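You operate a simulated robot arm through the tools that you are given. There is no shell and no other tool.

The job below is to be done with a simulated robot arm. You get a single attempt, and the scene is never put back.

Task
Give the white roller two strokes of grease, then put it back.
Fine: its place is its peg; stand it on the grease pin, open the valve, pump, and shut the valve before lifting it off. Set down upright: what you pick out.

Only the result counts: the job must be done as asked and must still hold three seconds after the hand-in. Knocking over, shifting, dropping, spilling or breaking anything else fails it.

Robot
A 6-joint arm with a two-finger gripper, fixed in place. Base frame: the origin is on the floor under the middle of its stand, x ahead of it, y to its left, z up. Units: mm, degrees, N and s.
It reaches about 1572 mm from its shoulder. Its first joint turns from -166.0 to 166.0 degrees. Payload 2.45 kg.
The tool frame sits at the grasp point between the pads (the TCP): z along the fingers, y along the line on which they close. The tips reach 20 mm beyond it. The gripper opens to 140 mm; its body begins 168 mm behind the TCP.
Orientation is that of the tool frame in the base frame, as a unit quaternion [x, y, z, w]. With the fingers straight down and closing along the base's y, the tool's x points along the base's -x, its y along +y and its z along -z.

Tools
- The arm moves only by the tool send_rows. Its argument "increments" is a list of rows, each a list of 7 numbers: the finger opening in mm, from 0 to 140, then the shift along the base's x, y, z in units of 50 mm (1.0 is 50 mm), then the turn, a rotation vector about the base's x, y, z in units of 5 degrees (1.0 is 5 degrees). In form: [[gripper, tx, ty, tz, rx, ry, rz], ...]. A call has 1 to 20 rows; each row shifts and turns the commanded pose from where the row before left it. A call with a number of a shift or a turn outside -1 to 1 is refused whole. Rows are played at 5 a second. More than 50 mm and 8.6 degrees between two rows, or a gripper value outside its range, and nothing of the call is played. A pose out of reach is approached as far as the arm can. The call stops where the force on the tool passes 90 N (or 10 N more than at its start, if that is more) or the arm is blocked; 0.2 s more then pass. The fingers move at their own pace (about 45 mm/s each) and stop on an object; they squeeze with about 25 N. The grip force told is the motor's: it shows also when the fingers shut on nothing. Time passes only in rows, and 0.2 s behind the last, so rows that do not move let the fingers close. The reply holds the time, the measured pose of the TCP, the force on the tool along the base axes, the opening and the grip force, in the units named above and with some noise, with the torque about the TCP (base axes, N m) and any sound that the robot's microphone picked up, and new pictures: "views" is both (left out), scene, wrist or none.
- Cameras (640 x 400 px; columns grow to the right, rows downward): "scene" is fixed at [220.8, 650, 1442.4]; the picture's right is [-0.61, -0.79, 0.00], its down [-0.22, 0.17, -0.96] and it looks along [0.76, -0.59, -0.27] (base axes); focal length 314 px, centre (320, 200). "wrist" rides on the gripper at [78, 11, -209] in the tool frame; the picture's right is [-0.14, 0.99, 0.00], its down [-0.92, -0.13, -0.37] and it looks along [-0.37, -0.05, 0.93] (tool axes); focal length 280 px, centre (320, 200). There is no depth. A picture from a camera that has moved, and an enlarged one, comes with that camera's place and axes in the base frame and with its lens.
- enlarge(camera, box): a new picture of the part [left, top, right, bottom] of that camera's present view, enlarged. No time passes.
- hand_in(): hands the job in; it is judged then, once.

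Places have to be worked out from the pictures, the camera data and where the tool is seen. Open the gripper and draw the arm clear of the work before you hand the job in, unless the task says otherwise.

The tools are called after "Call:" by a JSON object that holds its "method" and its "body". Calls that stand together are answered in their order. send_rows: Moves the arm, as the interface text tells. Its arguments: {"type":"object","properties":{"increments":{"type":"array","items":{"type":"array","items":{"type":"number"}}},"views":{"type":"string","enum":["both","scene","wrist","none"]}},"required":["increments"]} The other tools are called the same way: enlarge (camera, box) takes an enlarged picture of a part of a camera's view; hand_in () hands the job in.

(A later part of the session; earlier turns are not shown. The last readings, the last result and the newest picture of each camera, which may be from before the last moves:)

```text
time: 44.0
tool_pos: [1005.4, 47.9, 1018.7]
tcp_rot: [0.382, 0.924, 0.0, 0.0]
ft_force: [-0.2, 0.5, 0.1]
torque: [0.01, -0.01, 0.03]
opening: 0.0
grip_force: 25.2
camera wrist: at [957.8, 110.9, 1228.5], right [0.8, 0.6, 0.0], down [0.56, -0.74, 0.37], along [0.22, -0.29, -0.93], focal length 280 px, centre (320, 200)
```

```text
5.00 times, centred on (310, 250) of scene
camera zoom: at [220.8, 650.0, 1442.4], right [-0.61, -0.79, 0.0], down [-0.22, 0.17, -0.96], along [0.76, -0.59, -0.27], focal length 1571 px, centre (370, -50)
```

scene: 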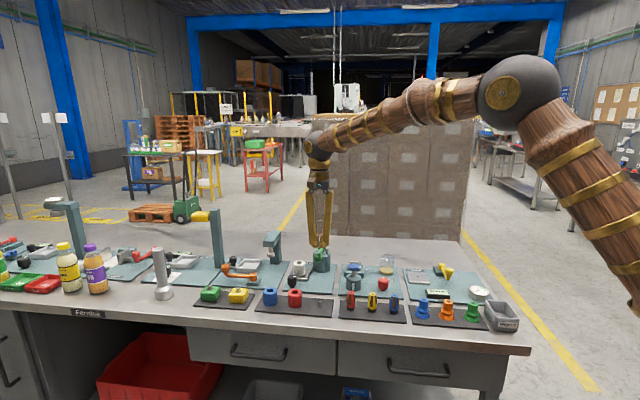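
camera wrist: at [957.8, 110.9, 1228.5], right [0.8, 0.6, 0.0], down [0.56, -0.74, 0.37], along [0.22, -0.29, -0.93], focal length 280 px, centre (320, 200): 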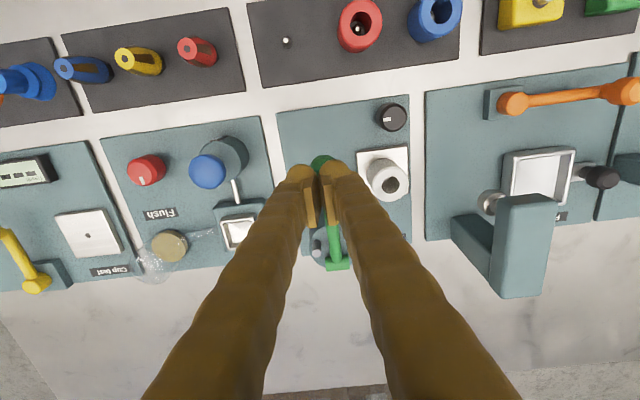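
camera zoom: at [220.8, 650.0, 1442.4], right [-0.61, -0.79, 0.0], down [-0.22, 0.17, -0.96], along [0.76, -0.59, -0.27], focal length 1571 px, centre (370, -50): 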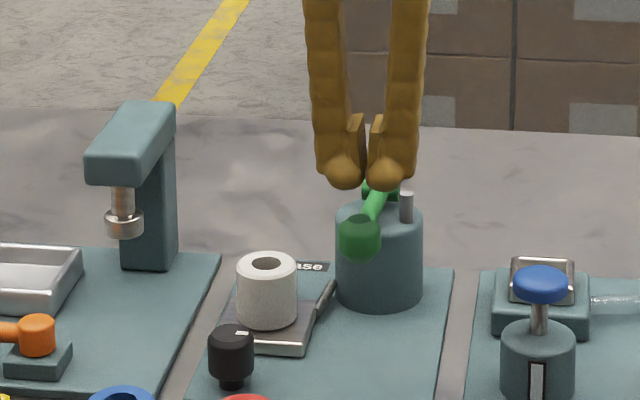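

The ball is under the closed fingers at ≈(1007.5, 51). Gripping the ball across its pivot axis gives control both ways, so I open to 60 mm, re-centre, and lower to check alignment before closing.

Call:
{"method": "send_rows", "body": {"increments": [[30, 0.026, 0.04, 0, 0, 0, 0], [60, 0, 0, 0, 0, 0, 0], [60, 0, 0, 0, 0, 0, 0], [60, 0, 0, 0, 0, 0, 0], [60, 0, 0, 0, 0, 0, 0]], "views": "both"}}

Call:
{"method": "enlarge", "body": {"camera": "wrist", "box": [240, 100, 400, 260]}}

Call:
{"method": "enlarge", "body": {"camera": "scene", "box": [280, 220, 350, 280]}}

```text
time: 45.2
tool_pos: [1007.4, 49.4, 1018.2]
tcp_rot: [0.383, 0.924, 0.0, 0.0]
ft_force: [-0.2, 0.2, -0.7]
torque: [-0.02, 0.0, 0.01]
opening: 59.9
grip_force: 0.1
camera wrist: at [958.9, 113.0, 1228.4], right [0.8, 0.6, 0.0], down [0.56, -0.74, 0.37], along [0.22, -0.29, -0.93], focal length 280 px, centre (320, 200)
```

scene: 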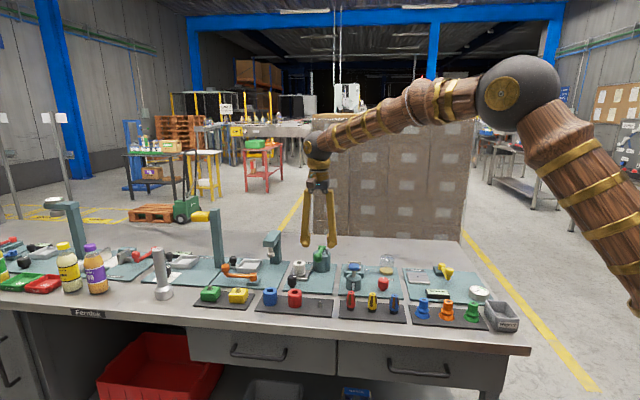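
wrist: 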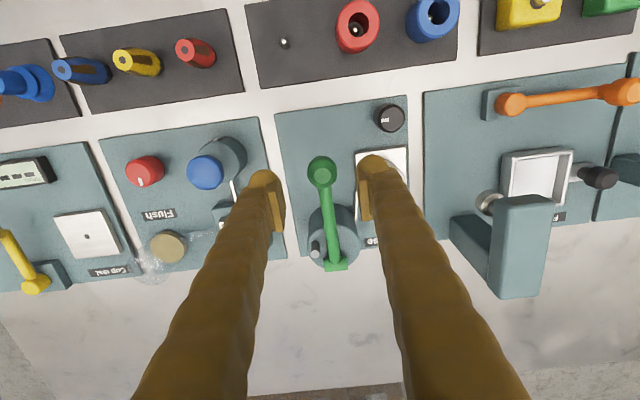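

```text
2.50 times, centred on (320, 180) of wrist
camera zoom: at [958.9, 113.0, 1228.4], right [0.8, 0.6, 0.0], down [0.56, -0.74, 0.37], along [0.22, -0.29, -0.93], focal length 701 px, centre (320, 250)
```

zoom: 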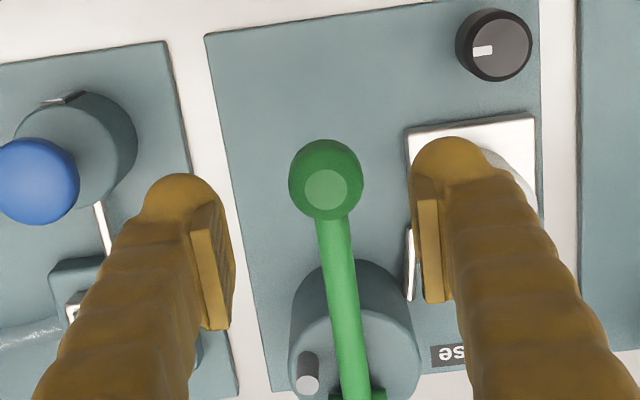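

```text
6.67 times, centred on (315, 250) of scene
camera zoom: at [220.8, 650.0, 1442.4], right [-0.61, -0.79, 0.0], down [-0.22, 0.17, -0.96], along [0.76, -0.59, -0.27], focal length 2095 px, centre (353, -133)
```

zoom: 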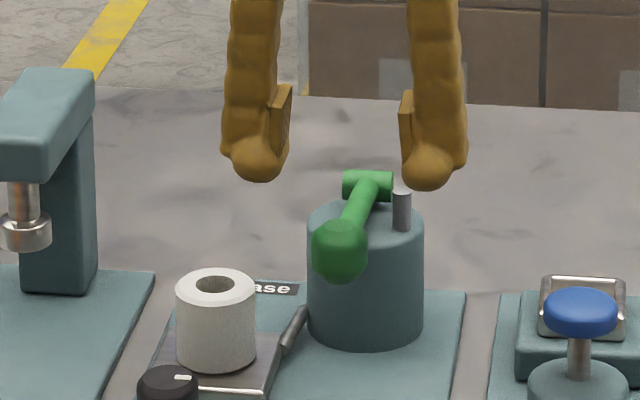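

The ball is ~2–3 mm toward +u of the TCP. I correct, descend to z≈965 with the fingers either side of the ball, and close.

Call:
{"method": "send_rows", "body": {"increments": [[60, 0.056, 0.042, -0.2, 0, 0, 0], [60, 0, 0, -0.4, 0, 0, 0], [60, 0, 0, -0.3, 0, 0, 0], [60, 0, 0, -0.172, 0, 0, 0], [48, 0, 0, 0, 0, 0, 0], [36, 0, 0, 0, 0, 0, 0], [24, 0, 0, 0, 0, 0, 0], [20, 0, 0, 0, 0, 0, 0], [20, 0, 0, 0, 0, 0, 0]], "views": "both"}}

Call:
{"method": "enlarge", "body": {"camera": "wrist", "box": [240, 120, 400, 280]}}

Call:
{"method": "enlarge", "body": {"camera": "scene", "box": [280, 220, 350, 280]}}

```text
time: 47.2
tool_pos: [1010.8, 51.4, 964.7]
tcp_rot: [0.383, 0.924, 0.0, 0.0]
ft_force: [-12.7, -10.6, -1.0]
torque: [-0.05, 0.19, 0.0]
opening: 31.2
grip_force: 8.6
camera wrist: at [962.3, 115.0, 1174.1], right [0.8, 0.6, 0.0], down [0.56, -0.74, 0.37], along [0.22, -0.29, -0.93], focal length 280 px, centre (320, 200)
```

scene: 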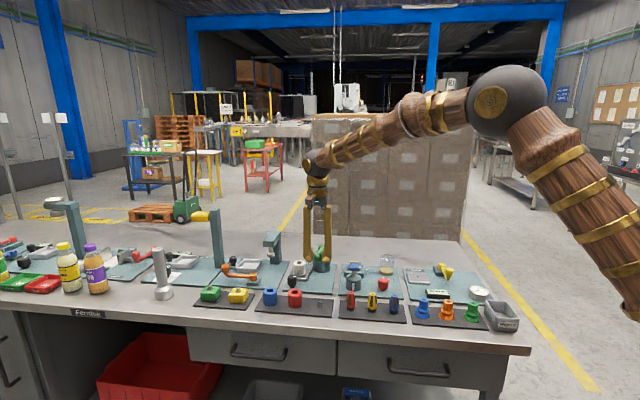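
wrist: 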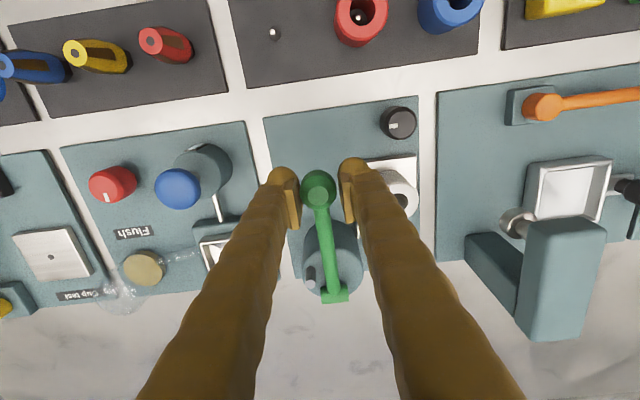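

```text
2.50 times, centred on (320, 200) of wrist
camera zoom: at [962.3, 115.0, 1174.1], right [0.8, 0.6, 0.0], down [0.56, -0.74, 0.37], along [0.22, -0.29, -0.93], focal length 701 px, centre (320, 200)
```

zoom: 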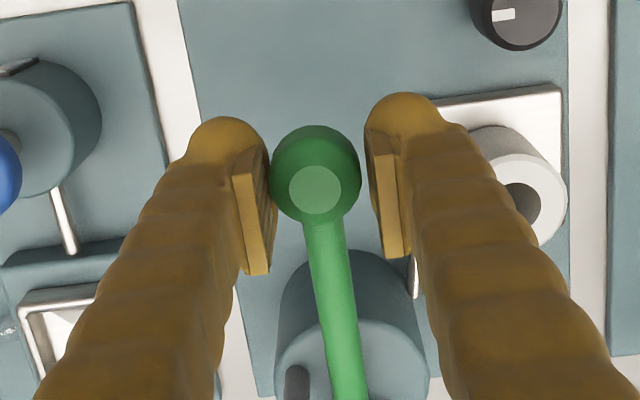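

```text
6.67 times, centred on (315, 250) of scene
camera zoom: at [220.8, 650.0, 1442.4], right [-0.61, -0.79, 0.0], down [-0.22, 0.17, -0.96], along [0.76, -0.59, -0.27], focal length 2095 px, centre (353, -133)
```

zoom: 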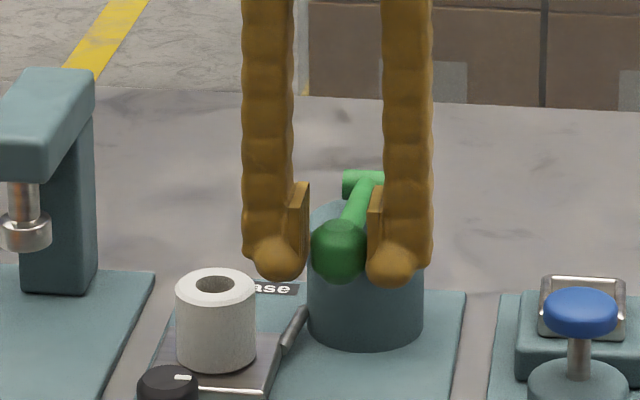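

The −u finger touches first (16 N side load), so I shift −1 mm along u and let the fingers close fully on the ball.

Call:
{"method": "send_rows", "body": {"increments": [[20, -0.016, -0.016, 0, 0, 0, 0], [20, 0, 0, 0, 0, 0, 0], [20, 0, 0, 0, 0, 0, 0]], "views": "wrist"}}

Call:
{"method": "enlarge", "body": {"camera": "wrist", "box": [240, 120, 400, 280]}}

```text
time: 48.0
tool_pos: [1010.3, 50.7, 963.9]
tcp_rot: [0.383, 0.924, 0.0, 0.0]
ft_force: [-8.1, -7.4, -3.9]
torque: [-0.09, 0.13, 0.04]
opening: 28.8
grip_force: 42.9
camera wrist: at [961.4, 114.2, 1174.1], right [0.8, 0.6, 0.0], down [0.56, -0.74, 0.37], along [0.22, -0.29, -0.93], focal length 280 px, centre (320, 200)
```

wrist: 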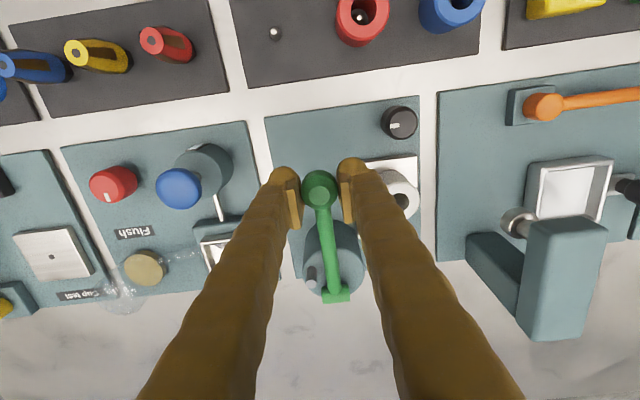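

```text
2.50 times, centred on (320, 200) of wrist
camera zoom: at [961.4, 114.2, 1174.1], right [0.8, 0.6, 0.0], down [0.56, -0.74, 0.37], along [0.22, -0.29, -0.93], focal length 701 px, centre (320, 200)
```

zoom: 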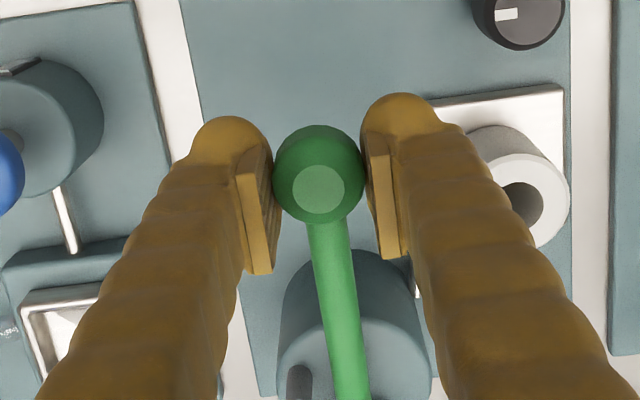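

The ball is gripped firmly. I start the first stroke, moving down along the lever's arc 20 mm and reading the force.

Call:
{"method": "send_rows", "body": {"increments": [[20, -0.009, 0.009, -0.1, 0, 0, 0], [20, -0.008, 0.008, -0.1, 0, 0, 0], [20, -0.003, 0.003, -0.1, 0, 0, 0], [20, -0.003, 0.003, -0.1, 0, 0, 0]], "views": "wrist"}}

Call:
{"method": "enlarge", "body": {"camera": "scene", "box": [280, 220, 350, 280]}}

```text
time: 49.0
tool_pos: [1008.7, 53.1, 945.0]
tcp_rot: [0.383, 0.924, -0.001, 0.0]
ft_force: [-8.9, -6.3, 11.5]
torque: [-0.84, -0.8, -0.01]
opening: 26.0
grip_force: 44.4
camera wrist: at [960.2, 115.2, 1154.8], right [0.8, 0.6, 0.0], down [0.56, -0.74, 0.37], along [0.22, -0.29, -0.93], focal length 280 px, centre (320, 200)
```

wrist: 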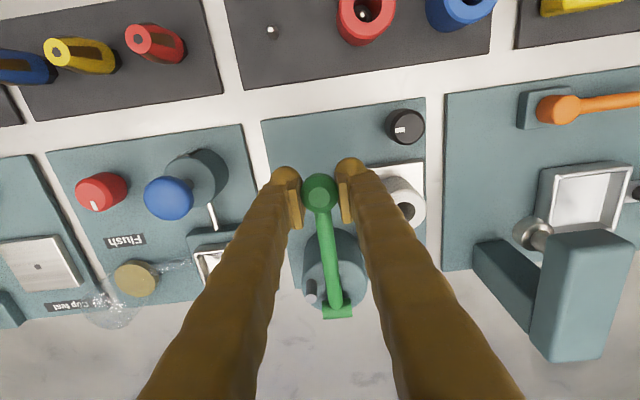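

```text
6.67 times, centred on (315, 250) of scene
camera zoom: at [220.8, 650.0, 1442.4], right [-0.61, -0.79, 0.0], down [-0.22, 0.17, -0.96], along [0.76, -0.59, -0.27], focal length 2095 px, centre (353, -133)
```

zoom: 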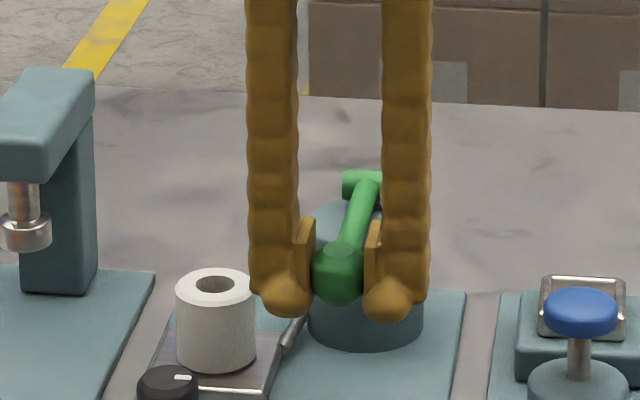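

Lever is moving down with modest resistance (11 N). I check the grip on the ball in the wrist view.

Call:
{"method": "enlarge", "body": {"camera": "wrist", "box": [240, 120, 400, 320]}}

Call:
{"method": "enlarge", "body": {"camera": "scene", "box": [300, 240, 340, 275]}}

```text
2.00 times, centred on (320, 220) of wrist
camera zoom: at [960.2, 115.2, 1154.8], right [0.8, 0.6, 0.0], down [0.56, -0.74, 0.37], along [0.22, -0.29, -0.93], focal length 561 px, centre (320, 160)
```

zoom: 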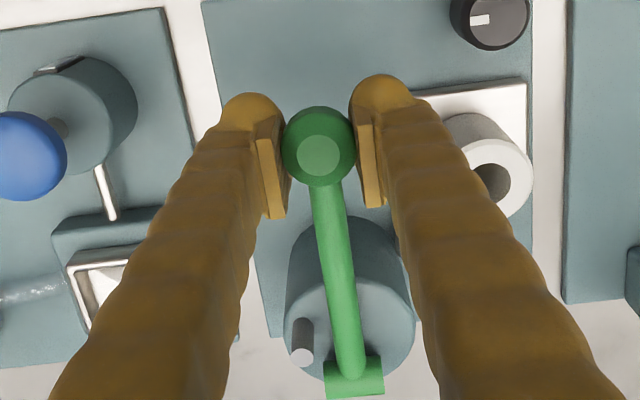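

```text
11.43 times, centred on (320, 258) of scene
camera zoom: at [220.8, 650.0, 1442.4], right [-0.61, -0.79, 0.0], down [-0.22, 0.17, -0.96], along [0.76, -0.59, -0.27], focal length 3591 px, centre (320, -457)
```

zoom: 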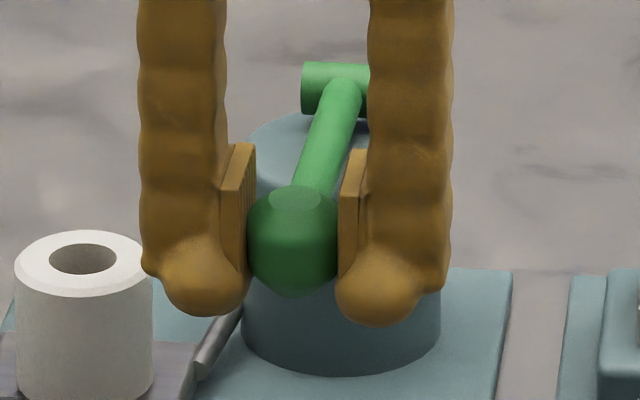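

Grip is intact and the lever is near horizontal. I continue down another 20 mm along the arc.

Call:
{"method": "send_rows", "body": {"increments": [[20, 0.001, -0.001, -0.1, 0, 0, 0], [20, 0.004, -0.004, -0.1, 0, 0, 0], [20, 0.007, -0.007, -0.1, 0, 0, 0], [20, 0.01, -0.01, -0.1, 0, 0, 0]], "views": "none"}}

Call:
{"method": "enlarge", "body": {"camera": "scene", "box": [300, 240, 340, 275]}}

```text
time: 50.0
tool_pos: [1009.7, 51.3, 923.0]
tcp_rot: [0.382, 0.924, 0.0, 0.0]
ft_force: [-5.7, -4.3, 12.1]
torque: [-0.76, -0.73, 0.03]
opening: 25.6
grip_force: 44.8
```

```text
11.43 times, centred on (320, 258) of scene
camera zoom: at [220.8, 650.0, 1442.4], right [-0.61, -0.79, 0.0], down [-0.22, 0.17, -0.96], along [0.76, -0.59, -0.27], focal length 3591 px, centre (320, -457)
```

zoom: 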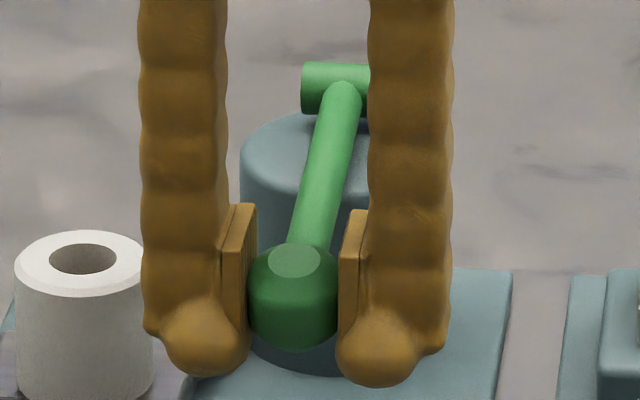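

Steady ~12 N resistance. I continue the downstroke in small steps looking for the bottom stop.

Call:
{"method": "send_rows", "body": {"increments": [[20, 0.013, -0.013, -0.1, 0, 0, 0], [20, 0.017, -0.017, -0.1, 0, 0, 0]], "views": "none"}}

Call:
{"method": "send_rows", "body": {"increments": [[20, 0.01, -0.01, -0.06, 0, 0, 0], [20, 0.01, -0.01, -0.06, 0, 0, 0]], "views": "wrist"}}

Call:
{"method": "enlarge", "body": {"camera": "scene", "box": [300, 240, 340, 275]}}

```text
time: 50.6
tool_pos: [1011.8, 49.8, 913.9]
tcp_rot: [0.382, 0.924, -0.001, 0.0]
ft_force: [-14.4, -3.3, 10.6]
torque: [-0.74, -0.67, 0.06]
opening: 26.0
grip_force: 44.9
```

```text
time: 51.2
tool_pos: [1012.2, 49.7, 911.1]
tcp_rot: [0.383, 0.924, -0.001, -0.001]
ft_force: [-33.4, -3.0, 37.2]
torque: [0.01, 0.16, -0.02]
opening: 25.5
grip_force: 45.3
camera wrist: at [963.7, 111.8, 1119.7], right [0.8, 0.6, 0.0], down [0.56, -0.74, 0.37], along [0.22, -0.29, -0.93], focal length 280 px, centre (320, 200)
```

wrist: 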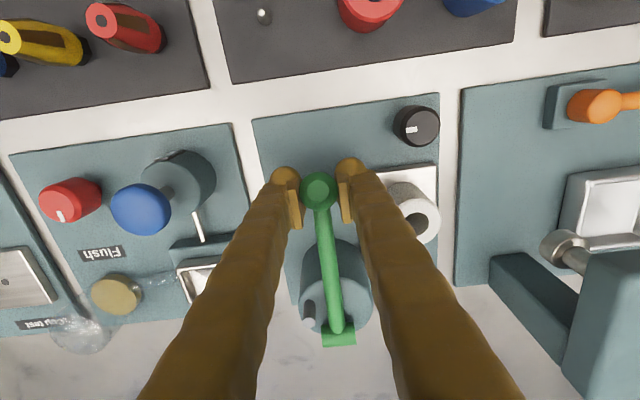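

```text
11.43 times, centred on (320, 258) of scene
camera zoom: at [220.8, 650.0, 1442.4], right [-0.61, -0.79, 0.0], down [-0.22, 0.17, -0.96], along [0.76, -0.59, -0.27], focal length 3591 px, centre (320, -457)
```

zoom: 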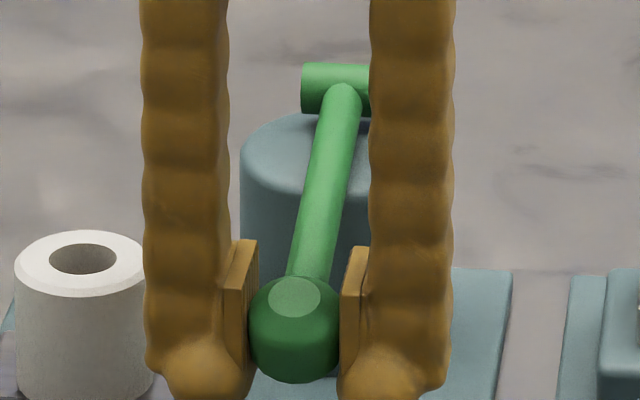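

The force jumped (fz 37 N) at TCP z≈911: the bottom stop, about 25° of travel. I now bring the lever back up along the same arc to its starting height.

Call:
{"method": "send_rows", "body": {"increments": [[20, -0.02, 0.02, 0.12, 0, 0, 0], [20, -0.017, 0.017, 0.1, 0, 0, 0], [20, -0.013, 0.013, 0.1, 0, 0, 0], [20, -0.01, 0.01, 0.1, 0, 0, 0], [20, -0.007, 0.007, 0.1, 0, 0, 0], [20, -0.004, 0.004, 0.1, 0, 0, 0], [20, -0.001, 0.001, 0.1, 0, 0, 0], [20, 0.003, -0.003, 0.1, 0, 0, 0], [20, 0.003, -0.003, 0.1, 0, 0, 0], [20, 0.008, -0.008, 0.1, 0, 0, 0]], "views": "none"}}

Call:
{"method": "enlarge", "body": {"camera": "scene", "box": [300, 240, 340, 275]}}

```text
time: 53.4
tool_pos: [1009.7, 52.7, 957.4]
tcp_rot: [0.382, 0.924, 0.0, -0.002]
ft_force: [4.5, -4.5, -37.1]
torque: [0.28, 0.3, -0.03]
opening: 25.6
grip_force: 44.9
```

```text
11.43 times, centred on (320, 258) of scene
camera zoom: at [220.8, 650.0, 1442.4], right [-0.61, -0.79, 0.0], down [-0.22, 0.17, -0.96], along [0.76, -0.59, -0.27], focal length 3591 px, centre (320, -457)
```

zoom: 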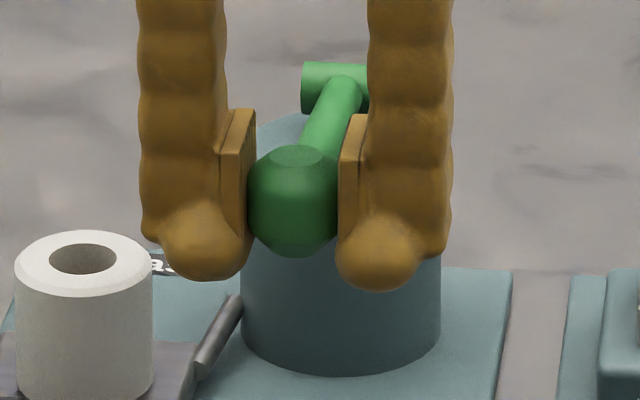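

The lever is back at its top stop (fz −37 N), so stroke one is complete. I begin the second downstroke along the same arc to just above the bottom.

Call:
{"method": "send_rows", "body": {"increments": [[20, -0.008, 0.008, -0.1, 0, 0, 0], [20, -0.003, 0.003, -0.1, 0, 0, 0], [20, -0.003, 0.003, -0.1, 0, 0, 0], [20, 0.001, -0.001, -0.1, 0, 0, 0], [20, 0.004, -0.004, -0.1, 0, 0, 0], [20, 0.007, -0.007, -0.1, 0, 0, 0], [20, 0.01, -0.01, -0.1, 0, 0, 0], [20, 0.013, -0.013, -0.1, 0, 0, 0], [20, 0.017, -0.017, -0.1, 0, 0, 0]], "views": "wrist"}}

Call:
{"method": "enlarge", "body": {"camera": "scene", "box": [300, 240, 340, 275]}}

```text
time: 55.4
tool_pos: [1011.6, 49.0, 913.6]
tcp_rot: [0.382, 0.924, -0.001, 0.0]
ft_force: [-11.9, 7.8, 9.9]
torque: [-0.71, -0.64, 0.04]
opening: 25.6
grip_force: 45.1
camera wrist: at [963.1, 112.5, 1123.7], right [0.8, 0.6, 0.0], down [0.56, -0.74, 0.37], along [0.22, -0.29, -0.93], focal length 280 px, centre (320, 200)
```

wrist: 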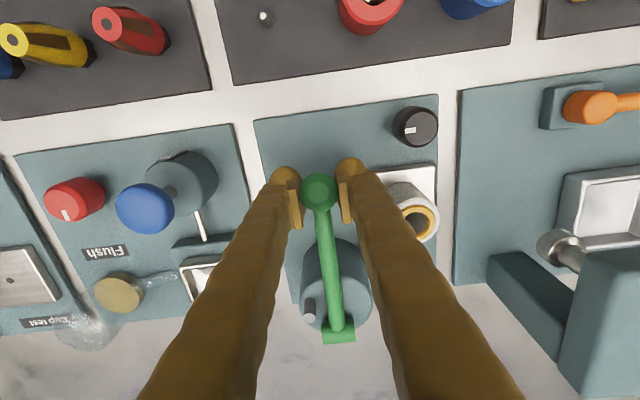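

```text
11.43 times, centred on (320, 258) of scene
camera zoom: at [220.8, 650.0, 1442.4], right [-0.61, -0.79, 0.0], down [-0.22, 0.17, -0.96], along [0.76, -0.59, -0.27], focal length 3591 px, centre (320, -457)
```

zoom: 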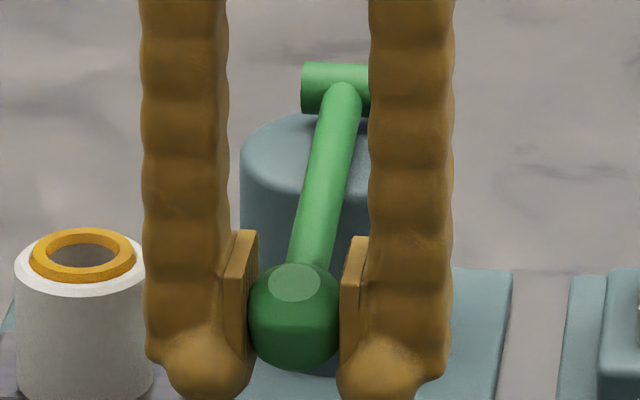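

A grease ring has appeared on top of the roller. I finish this second downstroke to the bottom stop just like the first.

Call:
{"method": "send_rows", "body": {"increments": [[20, 0.01, -0.01, -0.06, 0, 0, 0], [20, 0.01, -0.01, -0.06, 0, 0, 0]], "views": "wrist"}}

Call:
{"method": "enlarge", "body": {"camera": "scene", "box": [290, 240, 340, 285]}}

```text
time: 56.0
tool_pos: [1012.8, 49.3, 908.0]
tcp_rot: [0.383, 0.924, 0.001, 0.0]
ft_force: [-16.2, 11.3, 17.7]
torque: [-0.42, -0.42, -0.02]
opening: 25.8
grip_force: 44.8
camera wrist: at [964.0, 111.4, 1118.9], right [0.8, 0.6, 0.0], down [0.56, -0.74, 0.37], along [0.22, -0.29, -0.93], focal length 280 px, centre (320, 200)
```

wrist: 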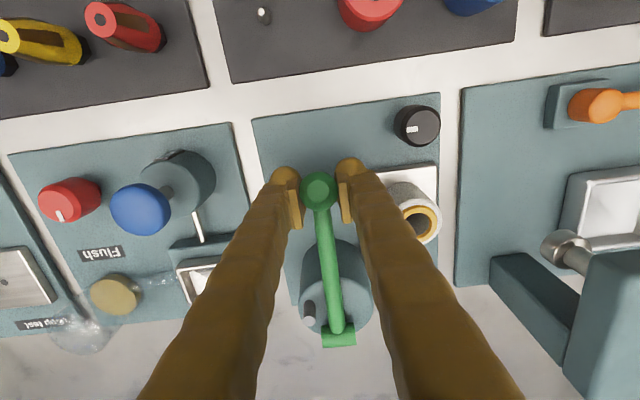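

```text
8.89 times, centred on (315, 262) of scene
camera zoom: at [220.8, 650.0, 1442.4], right [-0.61, -0.79, 0.0], down [-0.22, 0.17, -0.96], along [0.76, -0.59, -0.27], focal length 2793 px, centre (364, -356)
```

zoom: 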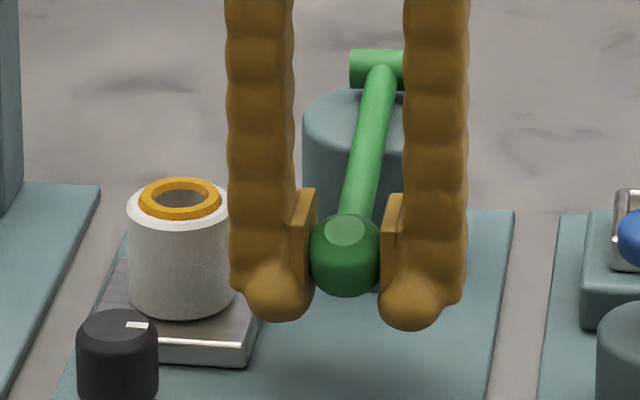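

Force is only 18 N, so I press 2.5 mm further to be sure this stroke reaches the stop as the first did.

Call:
{"method": "send_rows", "body": {"increments": [[20, 0.006, -0.006, -0.05, 0, 0, 0], [20, 0, 0, 0, 0, 0, 0]], "views": "none"}}

```text
time: 56.6
tool_pos: [1012.8, 47.8, 907.0]
tcp_rot: [0.382, 0.924, 0.0, 0.001]
ft_force: [-18.2, 12.9, 38.8]
torque: [0.05, 0.07, 0.03]
opening: 25.6
grip_force: 45.5
```

At the bottom stop (39 N). I raise the lever back to the top to complete stroke two.

Call:
{"method": "send_rows", "body": {"increments": [[20, -0.016, 0.016, 0.11, 0, 0, 0], [20, -0.01, 0.01, 0.06, 0, 0, 0], [20, -0.017, 0.017, 0.1, 0, 0, 0], [20, -0.013, 0.013, 0.1, 0, 0, 0], [20, -0.01, 0.01, 0.1, 0, 0, 0], [20, -0.007, 0.007, 0.1, 0, 0, 0], [20, -0.004, 0.004, 0.1, 0, 0, 0], [20, -0.001, 0.001, 0.1, 0, 0, 0], [20, 0.003, -0.003, 0.1, 0, 0, 0], [20, 0.003, -0.003, 0.1, 0, 0, 0], [20, 0.006, -0.006, 0.06, 0, 0, 0], [20, 0, 0, 0, 0, 0, 0]], "views": "wrist"}}

Call:
{"method": "enlarge", "body": {"camera": "scene", "box": [290, 240, 340, 285]}}

```text
time: 59.2
tool_pos: [1007.8, 52.8, 956.5]
tcp_rot: [0.382, 0.924, -0.001, -0.001]
ft_force: [-2.1, -3.9, -41.1]
torque: [0.02, -0.03, 0.01]
opening: 25.8
grip_force: 45.0
camera wrist: at [960.7, 115.4, 1166.3], right [0.8, 0.6, 0.0], down [0.56, -0.74, 0.37], along [0.22, -0.29, -0.93], focal length 280 px, centre (320, 200)
```

wrist: 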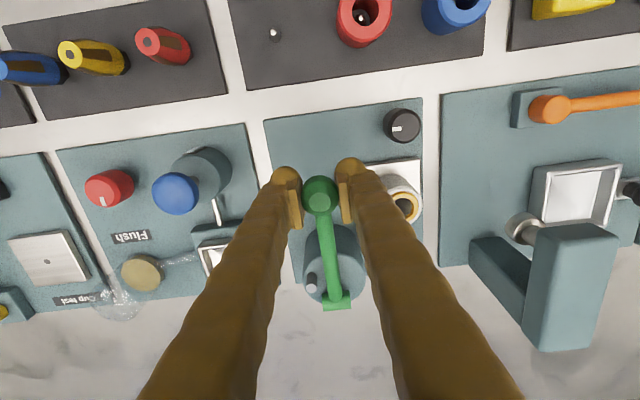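

```text
8.89 times, centred on (315, 262) of scene
camera zoom: at [220.8, 650.0, 1442.4], right [-0.61, -0.79, 0.0], down [-0.22, 0.17, -0.96], along [0.76, -0.59, -0.27], focal length 2793 px, centre (364, -356)
```

zoom: 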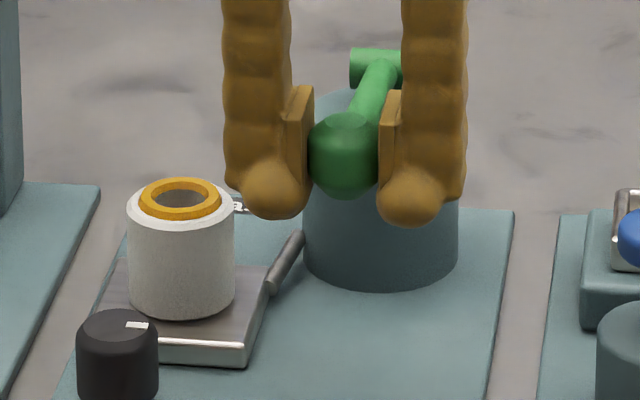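

Two full strokes done; the lever is at its top stop and the grease ring is present. I relieve the load, open the fingers, and lift away from the lever.

Call:
{"method": "send_rows", "body": {"increments": [[20, 0, 0, -0.05, 0, 0, 0], [34, 0, 0, 0, 0, 0, 0], [48, 0, 0, 0, 0, 0, 0], [48, 0, 0, 0, 0, 0, 0], [48, 0, 0, 0.2, 0, 0, 0], [48, 0, 0, 0.5, 0, 0, 0], [48, 0, 0, 0.6, 0, 0, 0], [48, 0, 0, 0, 0, 0, 0]], "views": "both"}}

Call:
{"method": "enlarge", "body": {"camera": "scene", "box": [280, 230, 350, 290]}}

Call:
{"method": "enlarge", "body": {"camera": "wrist", "box": [260, 80, 440, 280]}}

```text
time: 61.0
tool_pos: [1007.9, 52.2, 1021.5]
tcp_rot: [0.382, 0.924, 0.0, 0.0]
ft_force: [-1.1, 0.2, 0.4]
torque: [-0.01, 0.02, -0.03]
opening: 47.6
grip_force: 0.0
camera wrist: at [960.8, 115.1, 1230.9], right [0.8, 0.6, 0.0], down [0.56, -0.74, 0.37], along [0.22, -0.29, -0.93], focal length 280 px, centre (320, 200)
```

scene: 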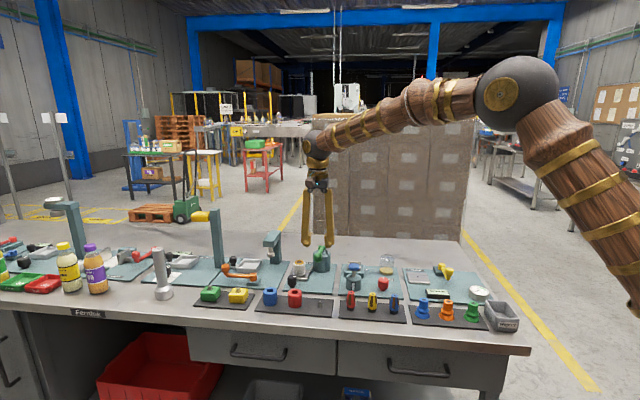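
wrist: 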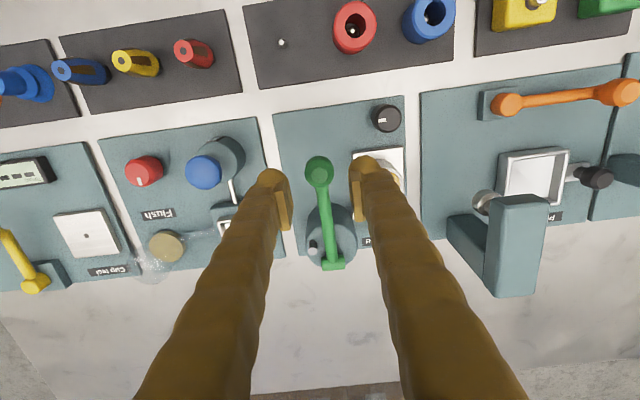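

```text
6.67 times, centred on (315, 260) of scene
camera zoom: at [220.8, 650.0, 1442.4], right [-0.61, -0.79, 0.0], down [-0.22, 0.17, -0.96], along [0.76, -0.59, -0.27], focal length 2095 px, centre (353, -200)
```

zoom: 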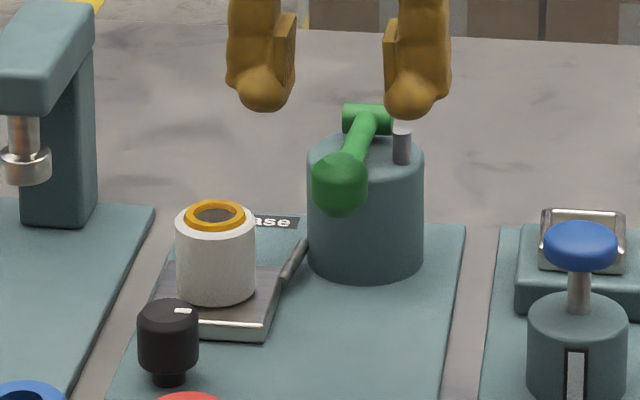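

```text
2.00 times, centred on (350, 180) of wrist
camera zoom: at [960.8, 115.1, 1230.9], right [0.8, 0.6, 0.0], down [0.56, -0.74, 0.37], along [0.22, -0.29, -0.93], focal length 561 px, centre (260, 240)
```

zoom: 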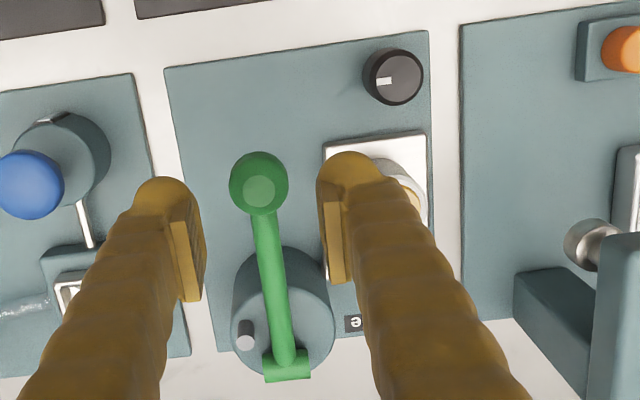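

The lever rests at the top and the roller is still upright on the pin. I move back above the valve knob, rotating to the orientation for a counter-clockwise turn.

Call:
{"method": "send_rows", "body": {"increments": [[52, 0.063, 0.1537, 0, 0, 0, -1], [52, 0.063, 0.1537, 0, 0, 0, -1], [52, 0.063, 0.1537, 0, 0, 0, -1], [52, 0.063, 0.1537, 0, 0, 0, -1], [52, 0.063, 0.1537, 0, 0, 0, -1], [52, 0.063, 0.1537, 0, 0, 0, -1], [52, 0.063, 0.1537, 0, 0, 0, -1], [52, 0.063, 0.1537, 0, 0, 0, -1], [52, 0.063, 0.1537, 0, 0, 0, -1], [52, 0.063, 0.1537, 0, 0, 0, -1], [52, 0.063, 0.1537, 0, 0, 0, -1], [52, 0, 0, -0.6, 0, 0, 0], [52, 0, 0, -0.6, 0, 0, 0], [52, 0, 0, 0, 0, 0, 0]], "views": "both"}}

Call:
{"method": "enlarge", "body": {"camera": "wrist", "box": [240, 100, 400, 220]}}

```text
time: 64.0
tool_pos: [1042.6, 139.1, 961.4]
tcp_rot: [0.766, 0.643, 0.0, 0.0]
ft_force: [0.3, -0.1, -1.0]
torque: [-0.01, 0.01, -0.01]
opening: 52.1
grip_force: 0.0
camera wrist: at [1066.0, 212.1, 1171.1], right [0.95, -0.31, 0.0], down [-0.29, -0.88, 0.37], along [-0.11, -0.35, -0.93], focal length 280 px, centre (320, 200)
```

scene: 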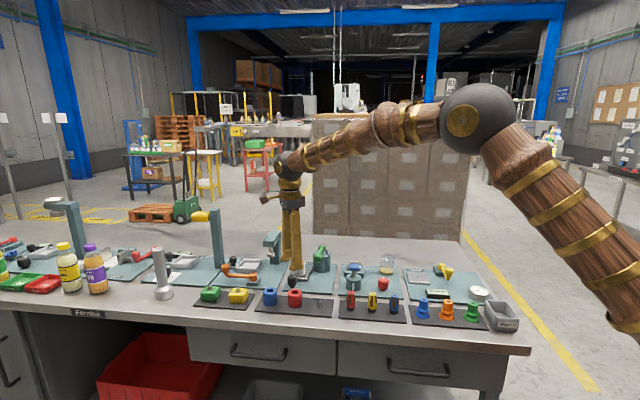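
wrist: 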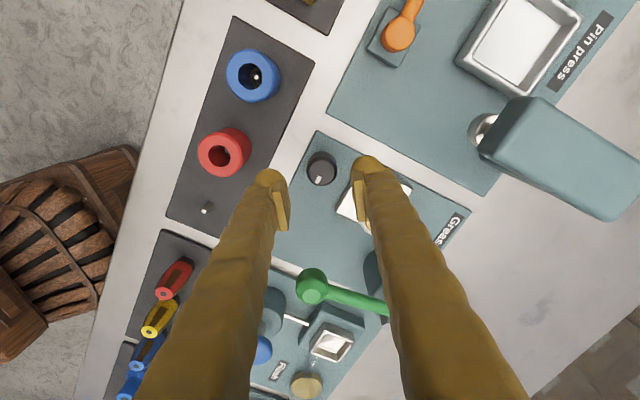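

```text
3.33 times, centred on (320, 160) of wrist
camera zoom: at [1066.0, 212.1, 1171.1], right [0.95, -0.31, 0.0], down [-0.29, -0.88, 0.37], along [-0.11, -0.35, -0.93], focal length 935 px, centre (320, 333)
```

zoom: 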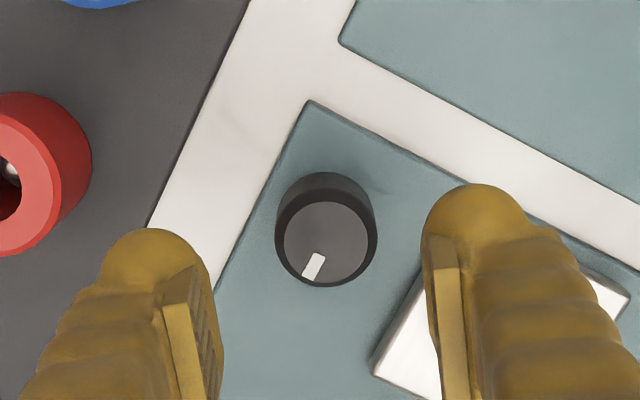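

The knob is slightly toward +x. I nudge +0.8 mm, descend to z≈894 and close on it.

Call:
{"method": "send_rows", "body": {"increments": [[52, 0.016, 0, -0.3, 0, 0, 0], [52, 0, 0, -0.4, 0, 0, 0], [52, 0, 0, -0.4, 0, 0, 0], [52, 0, 0, -0.23, 0, 0, 0], [44, 0, 0, 0, 0, 0, 0], [34, 0, 0, 0, 0, 0, 0], [24, 0, 0, 0, 0, 0, 0], [24, 0, 0, 0, 0, 0, 0], [24, 0, 0, 0, 0, 0, 0]], "views": "wrist"}}

Call:
{"method": "enlarge", "body": {"camera": "wrist", "box": [240, 120, 400, 240]}}

```text
time: 66.0
tool_pos: [1044.7, 136.1, 894.4]
tcp_rot: [0.766, 0.643, 0.0, 0.0]
ft_force: [-7.1, 0.4, 0.4]
torque: [0.07, 0.04, -0.02]
opening: 29.9
grip_force: 44.8
camera wrist: at [1067.8, 211.2, 1104.4], right [0.95, -0.31, 0.0], down [-0.29, -0.88, 0.37], along [-0.11, -0.35, -0.93], focal length 280 px, centre (320, 200)
```

wrist: 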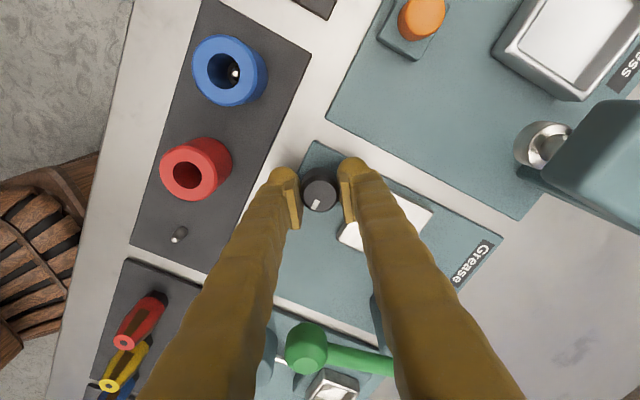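

```text
3.33 times, centred on (320, 180) of wrist
camera zoom: at [1067.8, 211.2, 1104.4], right [0.95, -0.31, 0.0], down [-0.29, -0.88, 0.37], along [-0.11, -0.35, -0.93], focal length 935 px, centre (320, 267)
```

zoom: 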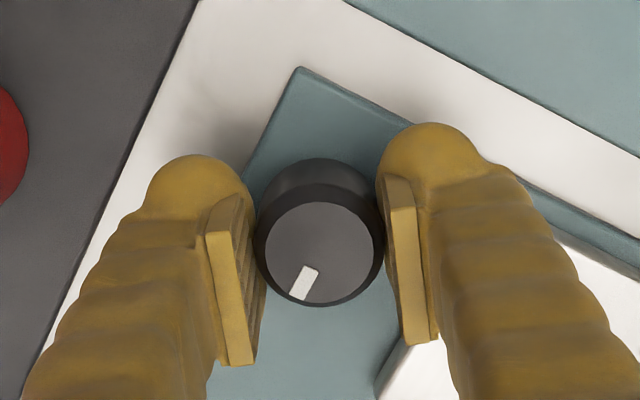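

Well-centred grip with only 7 N side load. I turn counter-clockwise 25° and read the load.

Call:
{"method": "send_rows", "body": {"increments": [[24, -0.004, 0, 0, 0, 0, 1], [24, 0, 0, 0, 0, 0, 1], [24, 0, 0, 0, 0, 0, 1], [24, 0, 0, 0, 0, 0, 1], [24, 0, 0, 0, 0, 0, 1], [24, 0, 0, 0, 0, 0, 0]], "views": "none"}}

```text
time: 67.4
tool_pos: [1044.4, 135.9, 893.9]
tcp_rot: [0.608, 0.794, 0.0, 0.0]
ft_force: [18.4, -7.6, 4.6]
torque: [-0.14, -0.23, 0.03]
opening: 30.0
grip_force: 44.5
```

Torque is small, so the knob is following. I relieve the side load and turn another 25°.

Call:
{"method": "send_rows", "body": {"increments": [[24, 0.014, -0.006, 0, 0, 0, 0], [24, 0, 0, 0, 0, 0, 1], [24, 0, 0, 0, 0, 0, 1], [24, 0, 0, 0, 0, 0, 1], [24, 0, 0, 0, 0, 0, 1], [24, 0, 0, 0, 0, 0, 1], [24, 0, 0, 0, 0, 0, 0]], "views": "wrist"}}

Call:
{"method": "enlarge", "body": {"camera": "wrist", "box": [240, 120, 400, 240]}}

```text
time: 69.0
tool_pos: [1044.6, 136.1, 895.0]
tcp_rot: [0.422, 0.907, 0.001, 0.001]
ft_force: [10.5, 1.8, 25.4]
torque: [0.0, -0.11, -0.01]
opening: 30.0
grip_force: 44.6
camera wrist: at [1001.6, 203.0, 1104.3], right [0.85, 0.53, 0.0], down [0.49, -0.79, 0.37], along [0.2, -0.31, -0.93], focal length 280 px, centre (320, 200)
```

wrist: 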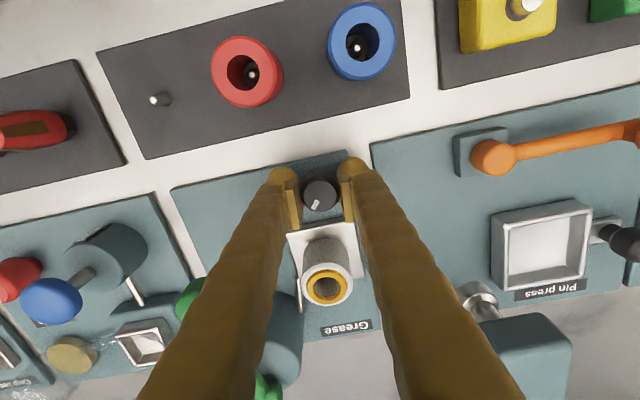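

```text
3.33 times, centred on (320, 180) of wrist
camera zoom: at [1001.6, 203.0, 1104.3], right [0.85, 0.53, 0.0], down [0.49, -0.79, 0.37], along [0.2, -0.31, -0.93], focal length 935 px, centre (320, 267)
```

zoom: 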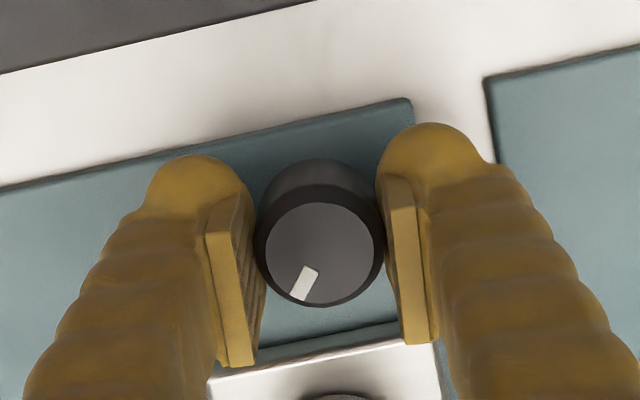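

Turning well; 50° done. I raise 1 mm to unload z, shift slightly, and continue 25° more.

Call:
{"method": "send_rows", "body": {"increments": [[24, 0.008, 0, 0.024, 0, 0, 0], [24, 0, 0, 0, 0, 0, 1], [24, 0, 0, 0, 0, 0, 1], [24, 0, 0, 0, 0, 0, 1], [24, 0, 0, 0, 0, 0, 1], [24, 0, 0, 0, 0, 0, 1], [24, 0, 0, 0, 0, 0, 0]], "views": "none"}}

```text
time: 70.6
tool_pos: [1045.4, 137.0, 893.9]
tcp_rot: [0.215, 0.977, 0.0, 0.0]
ft_force: [22.0, 5.7, 1.8]
torque: [0.04, -0.27, 0.06]
opening: 29.9
grip_force: 44.8
```

75° done. I relieve the +x load and turn the final part, slightly past 90° to seat it at the shut stop.

Call:
{"method": "send_rows", "body": {"increments": [[24, 0.018, 0.004, 0, 0, 0, 0], [24, 0, 0, 0, 0, 0, 1], [24, 0, 0, 0, 0, 0, 1], [24, 0, 0, 0, 0, 0, 1], [24, 0, 0, 0, 0, 0, 0]], "views": "none"}}

Call:
{"method": "send_rows", "body": {"increments": [[24, 0, 0, 0, 0, 0, 1], [24, 0, 0, 0, 0, 0, 1], [24, 0, 0, 0, 0, 0, 0]], "views": "wrist"}}

Call:
{"method": "enlarge", "body": {"camera": "wrist", "box": [240, 120, 400, 240]}}

Call:
{"method": "enlarge", "body": {"camera": "scene", "box": [270, 230, 350, 300]}}

```text
time: 71.8
tool_pos: [1046.4, 136.5, 895.5]
tcp_rot: [0.086, 0.996, -0.001, -0.002]
ft_force: [-34.1, 6.9, 0.6]
torque: [0.09, 0.55, -0.05]
opening: 29.8
grip_force: 44.8
```

```text
time: 72.6
tool_pos: [1045.6, 137.4, 894.2]
tcp_rot: [0.0, 1.0, 0.0, 0.001]
ft_force: [25.0, 17.3, -15.3]
torque: [0.14, -0.45, -0.32]
opening: 29.9
grip_force: 44.7
camera wrist: at [967.4, 147.4, 1104.3], right [0.14, 0.99, 0.0], down [0.92, -0.13, 0.37], along [0.37, -0.05, -0.93], focal length 280 px, centre (320, 200)
```

wrist: 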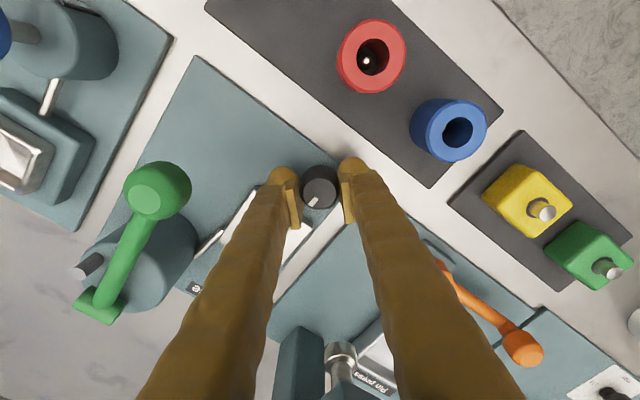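

```text
3.33 times, centred on (320, 180) of wrist
camera zoom: at [967.4, 147.4, 1104.3], right [0.14, 0.99, 0.0], down [0.92, -0.13, 0.37], along [0.37, -0.05, -0.93], focal length 935 px, centre (320, 267)
```

zoom: 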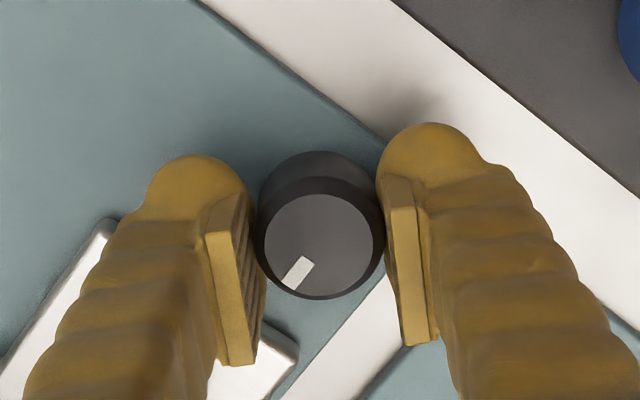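

```text
5.71 times, centred on (310, 265) of scene
camera zoom: at [220.8, 650.0, 1442.4], right [-0.61, -0.79, 0.0], down [-0.22, 0.17, -0.96], along [0.76, -0.59, -0.27], focal length 1796 px, centre (377, -171)
```

zoom: 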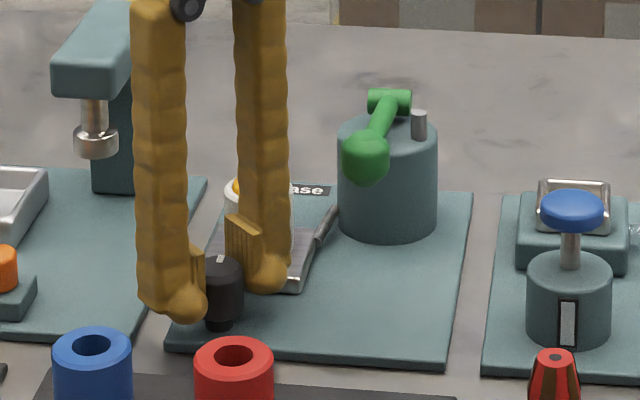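

The pointer is back at −46° and torque hit −0.32: the valve is shut at its stop. I release, lift, and rotate back toward the roller-gripping orientation.

Call:
{"method": "send_rows", "body": {"increments": [[36, 0, 0, 0, 0, 0, 0], [46, 0, 0, 0, 0, 0, 0], [46, 0, 0, 0, 0, 0, 0], [46, 0, 0, 0.3, 0, 0, 0], [46, 0, 0, 0.6, 0, 0, 0], [46, 0, 0, 0.8, 0, 0, 0], [56, 0, 0, 0.8, 0, 0, 0], [66, 0, 0, 0, 0, 0, -1], [66, 0, 0, 0, 0, 0, -1], [66, 0, 0, 0, 0, 0, -1], [66, 0, 0, 0, 0, 0, -1], [66, 0, 0, 0, 0, 0, -1], [66, 0, 0, 0, 0, 0, -1], [66, 0, 0, 0, 0, 0, -1], [66, 0, 0, 0, 0, 0, -1], [66, 0, 0, 0, 0, 0, -1], [66, 0, 0, 0, 0, 0, -1], [66, 0, 0, 0, 0, 0, -1], [66, 0, 0, 0, 0, 0, -1]], "views": "both"}}

Call:
{"method": "enlarge", "body": {"camera": "scene", "box": [270, 230, 350, 300]}}

```text
time: 76.6
tool_pos: [1046.4, 136.5, 1019.4]
tcp_rot: [0.5, 0.866, 0.0, 0.0]
ft_force: [-0.2, -0.5, -0.3]
torque: [0.02, 0.02, 0.0]
opening: 65.9
grip_force: 0.0
camera wrist: at [1015.1, 209.5, 1229.8], right [0.93, 0.38, 0.0], down [0.35, -0.86, 0.37], along [0.14, -0.34, -0.93], focal length 280 px, centre (320, 200)
```

scene: 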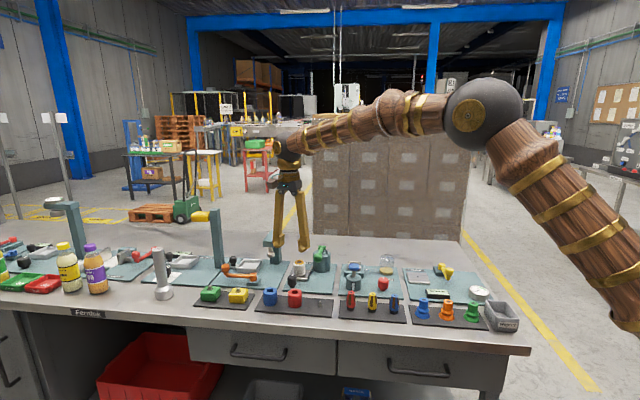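
wrist: 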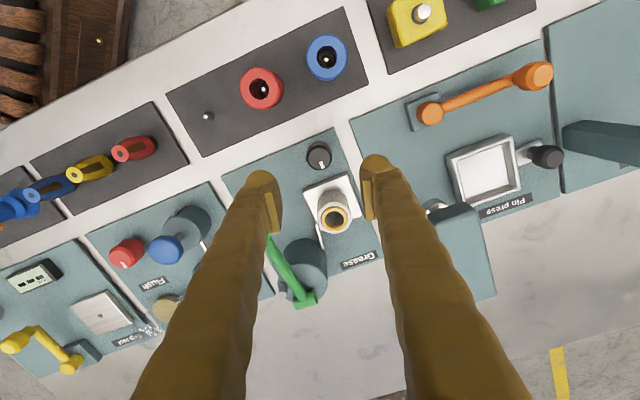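

```text
5.71 times, centred on (310, 265) of scene
camera zoom: at [220.8, 650.0, 1442.4], right [-0.61, -0.79, 0.0], down [-0.22, 0.17, -0.96], along [0.76, -0.59, -0.27], focal length 1796 px, centre (377, -171)
```

zoom: 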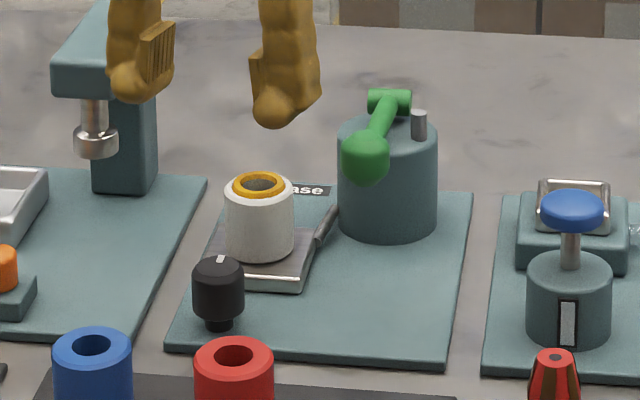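

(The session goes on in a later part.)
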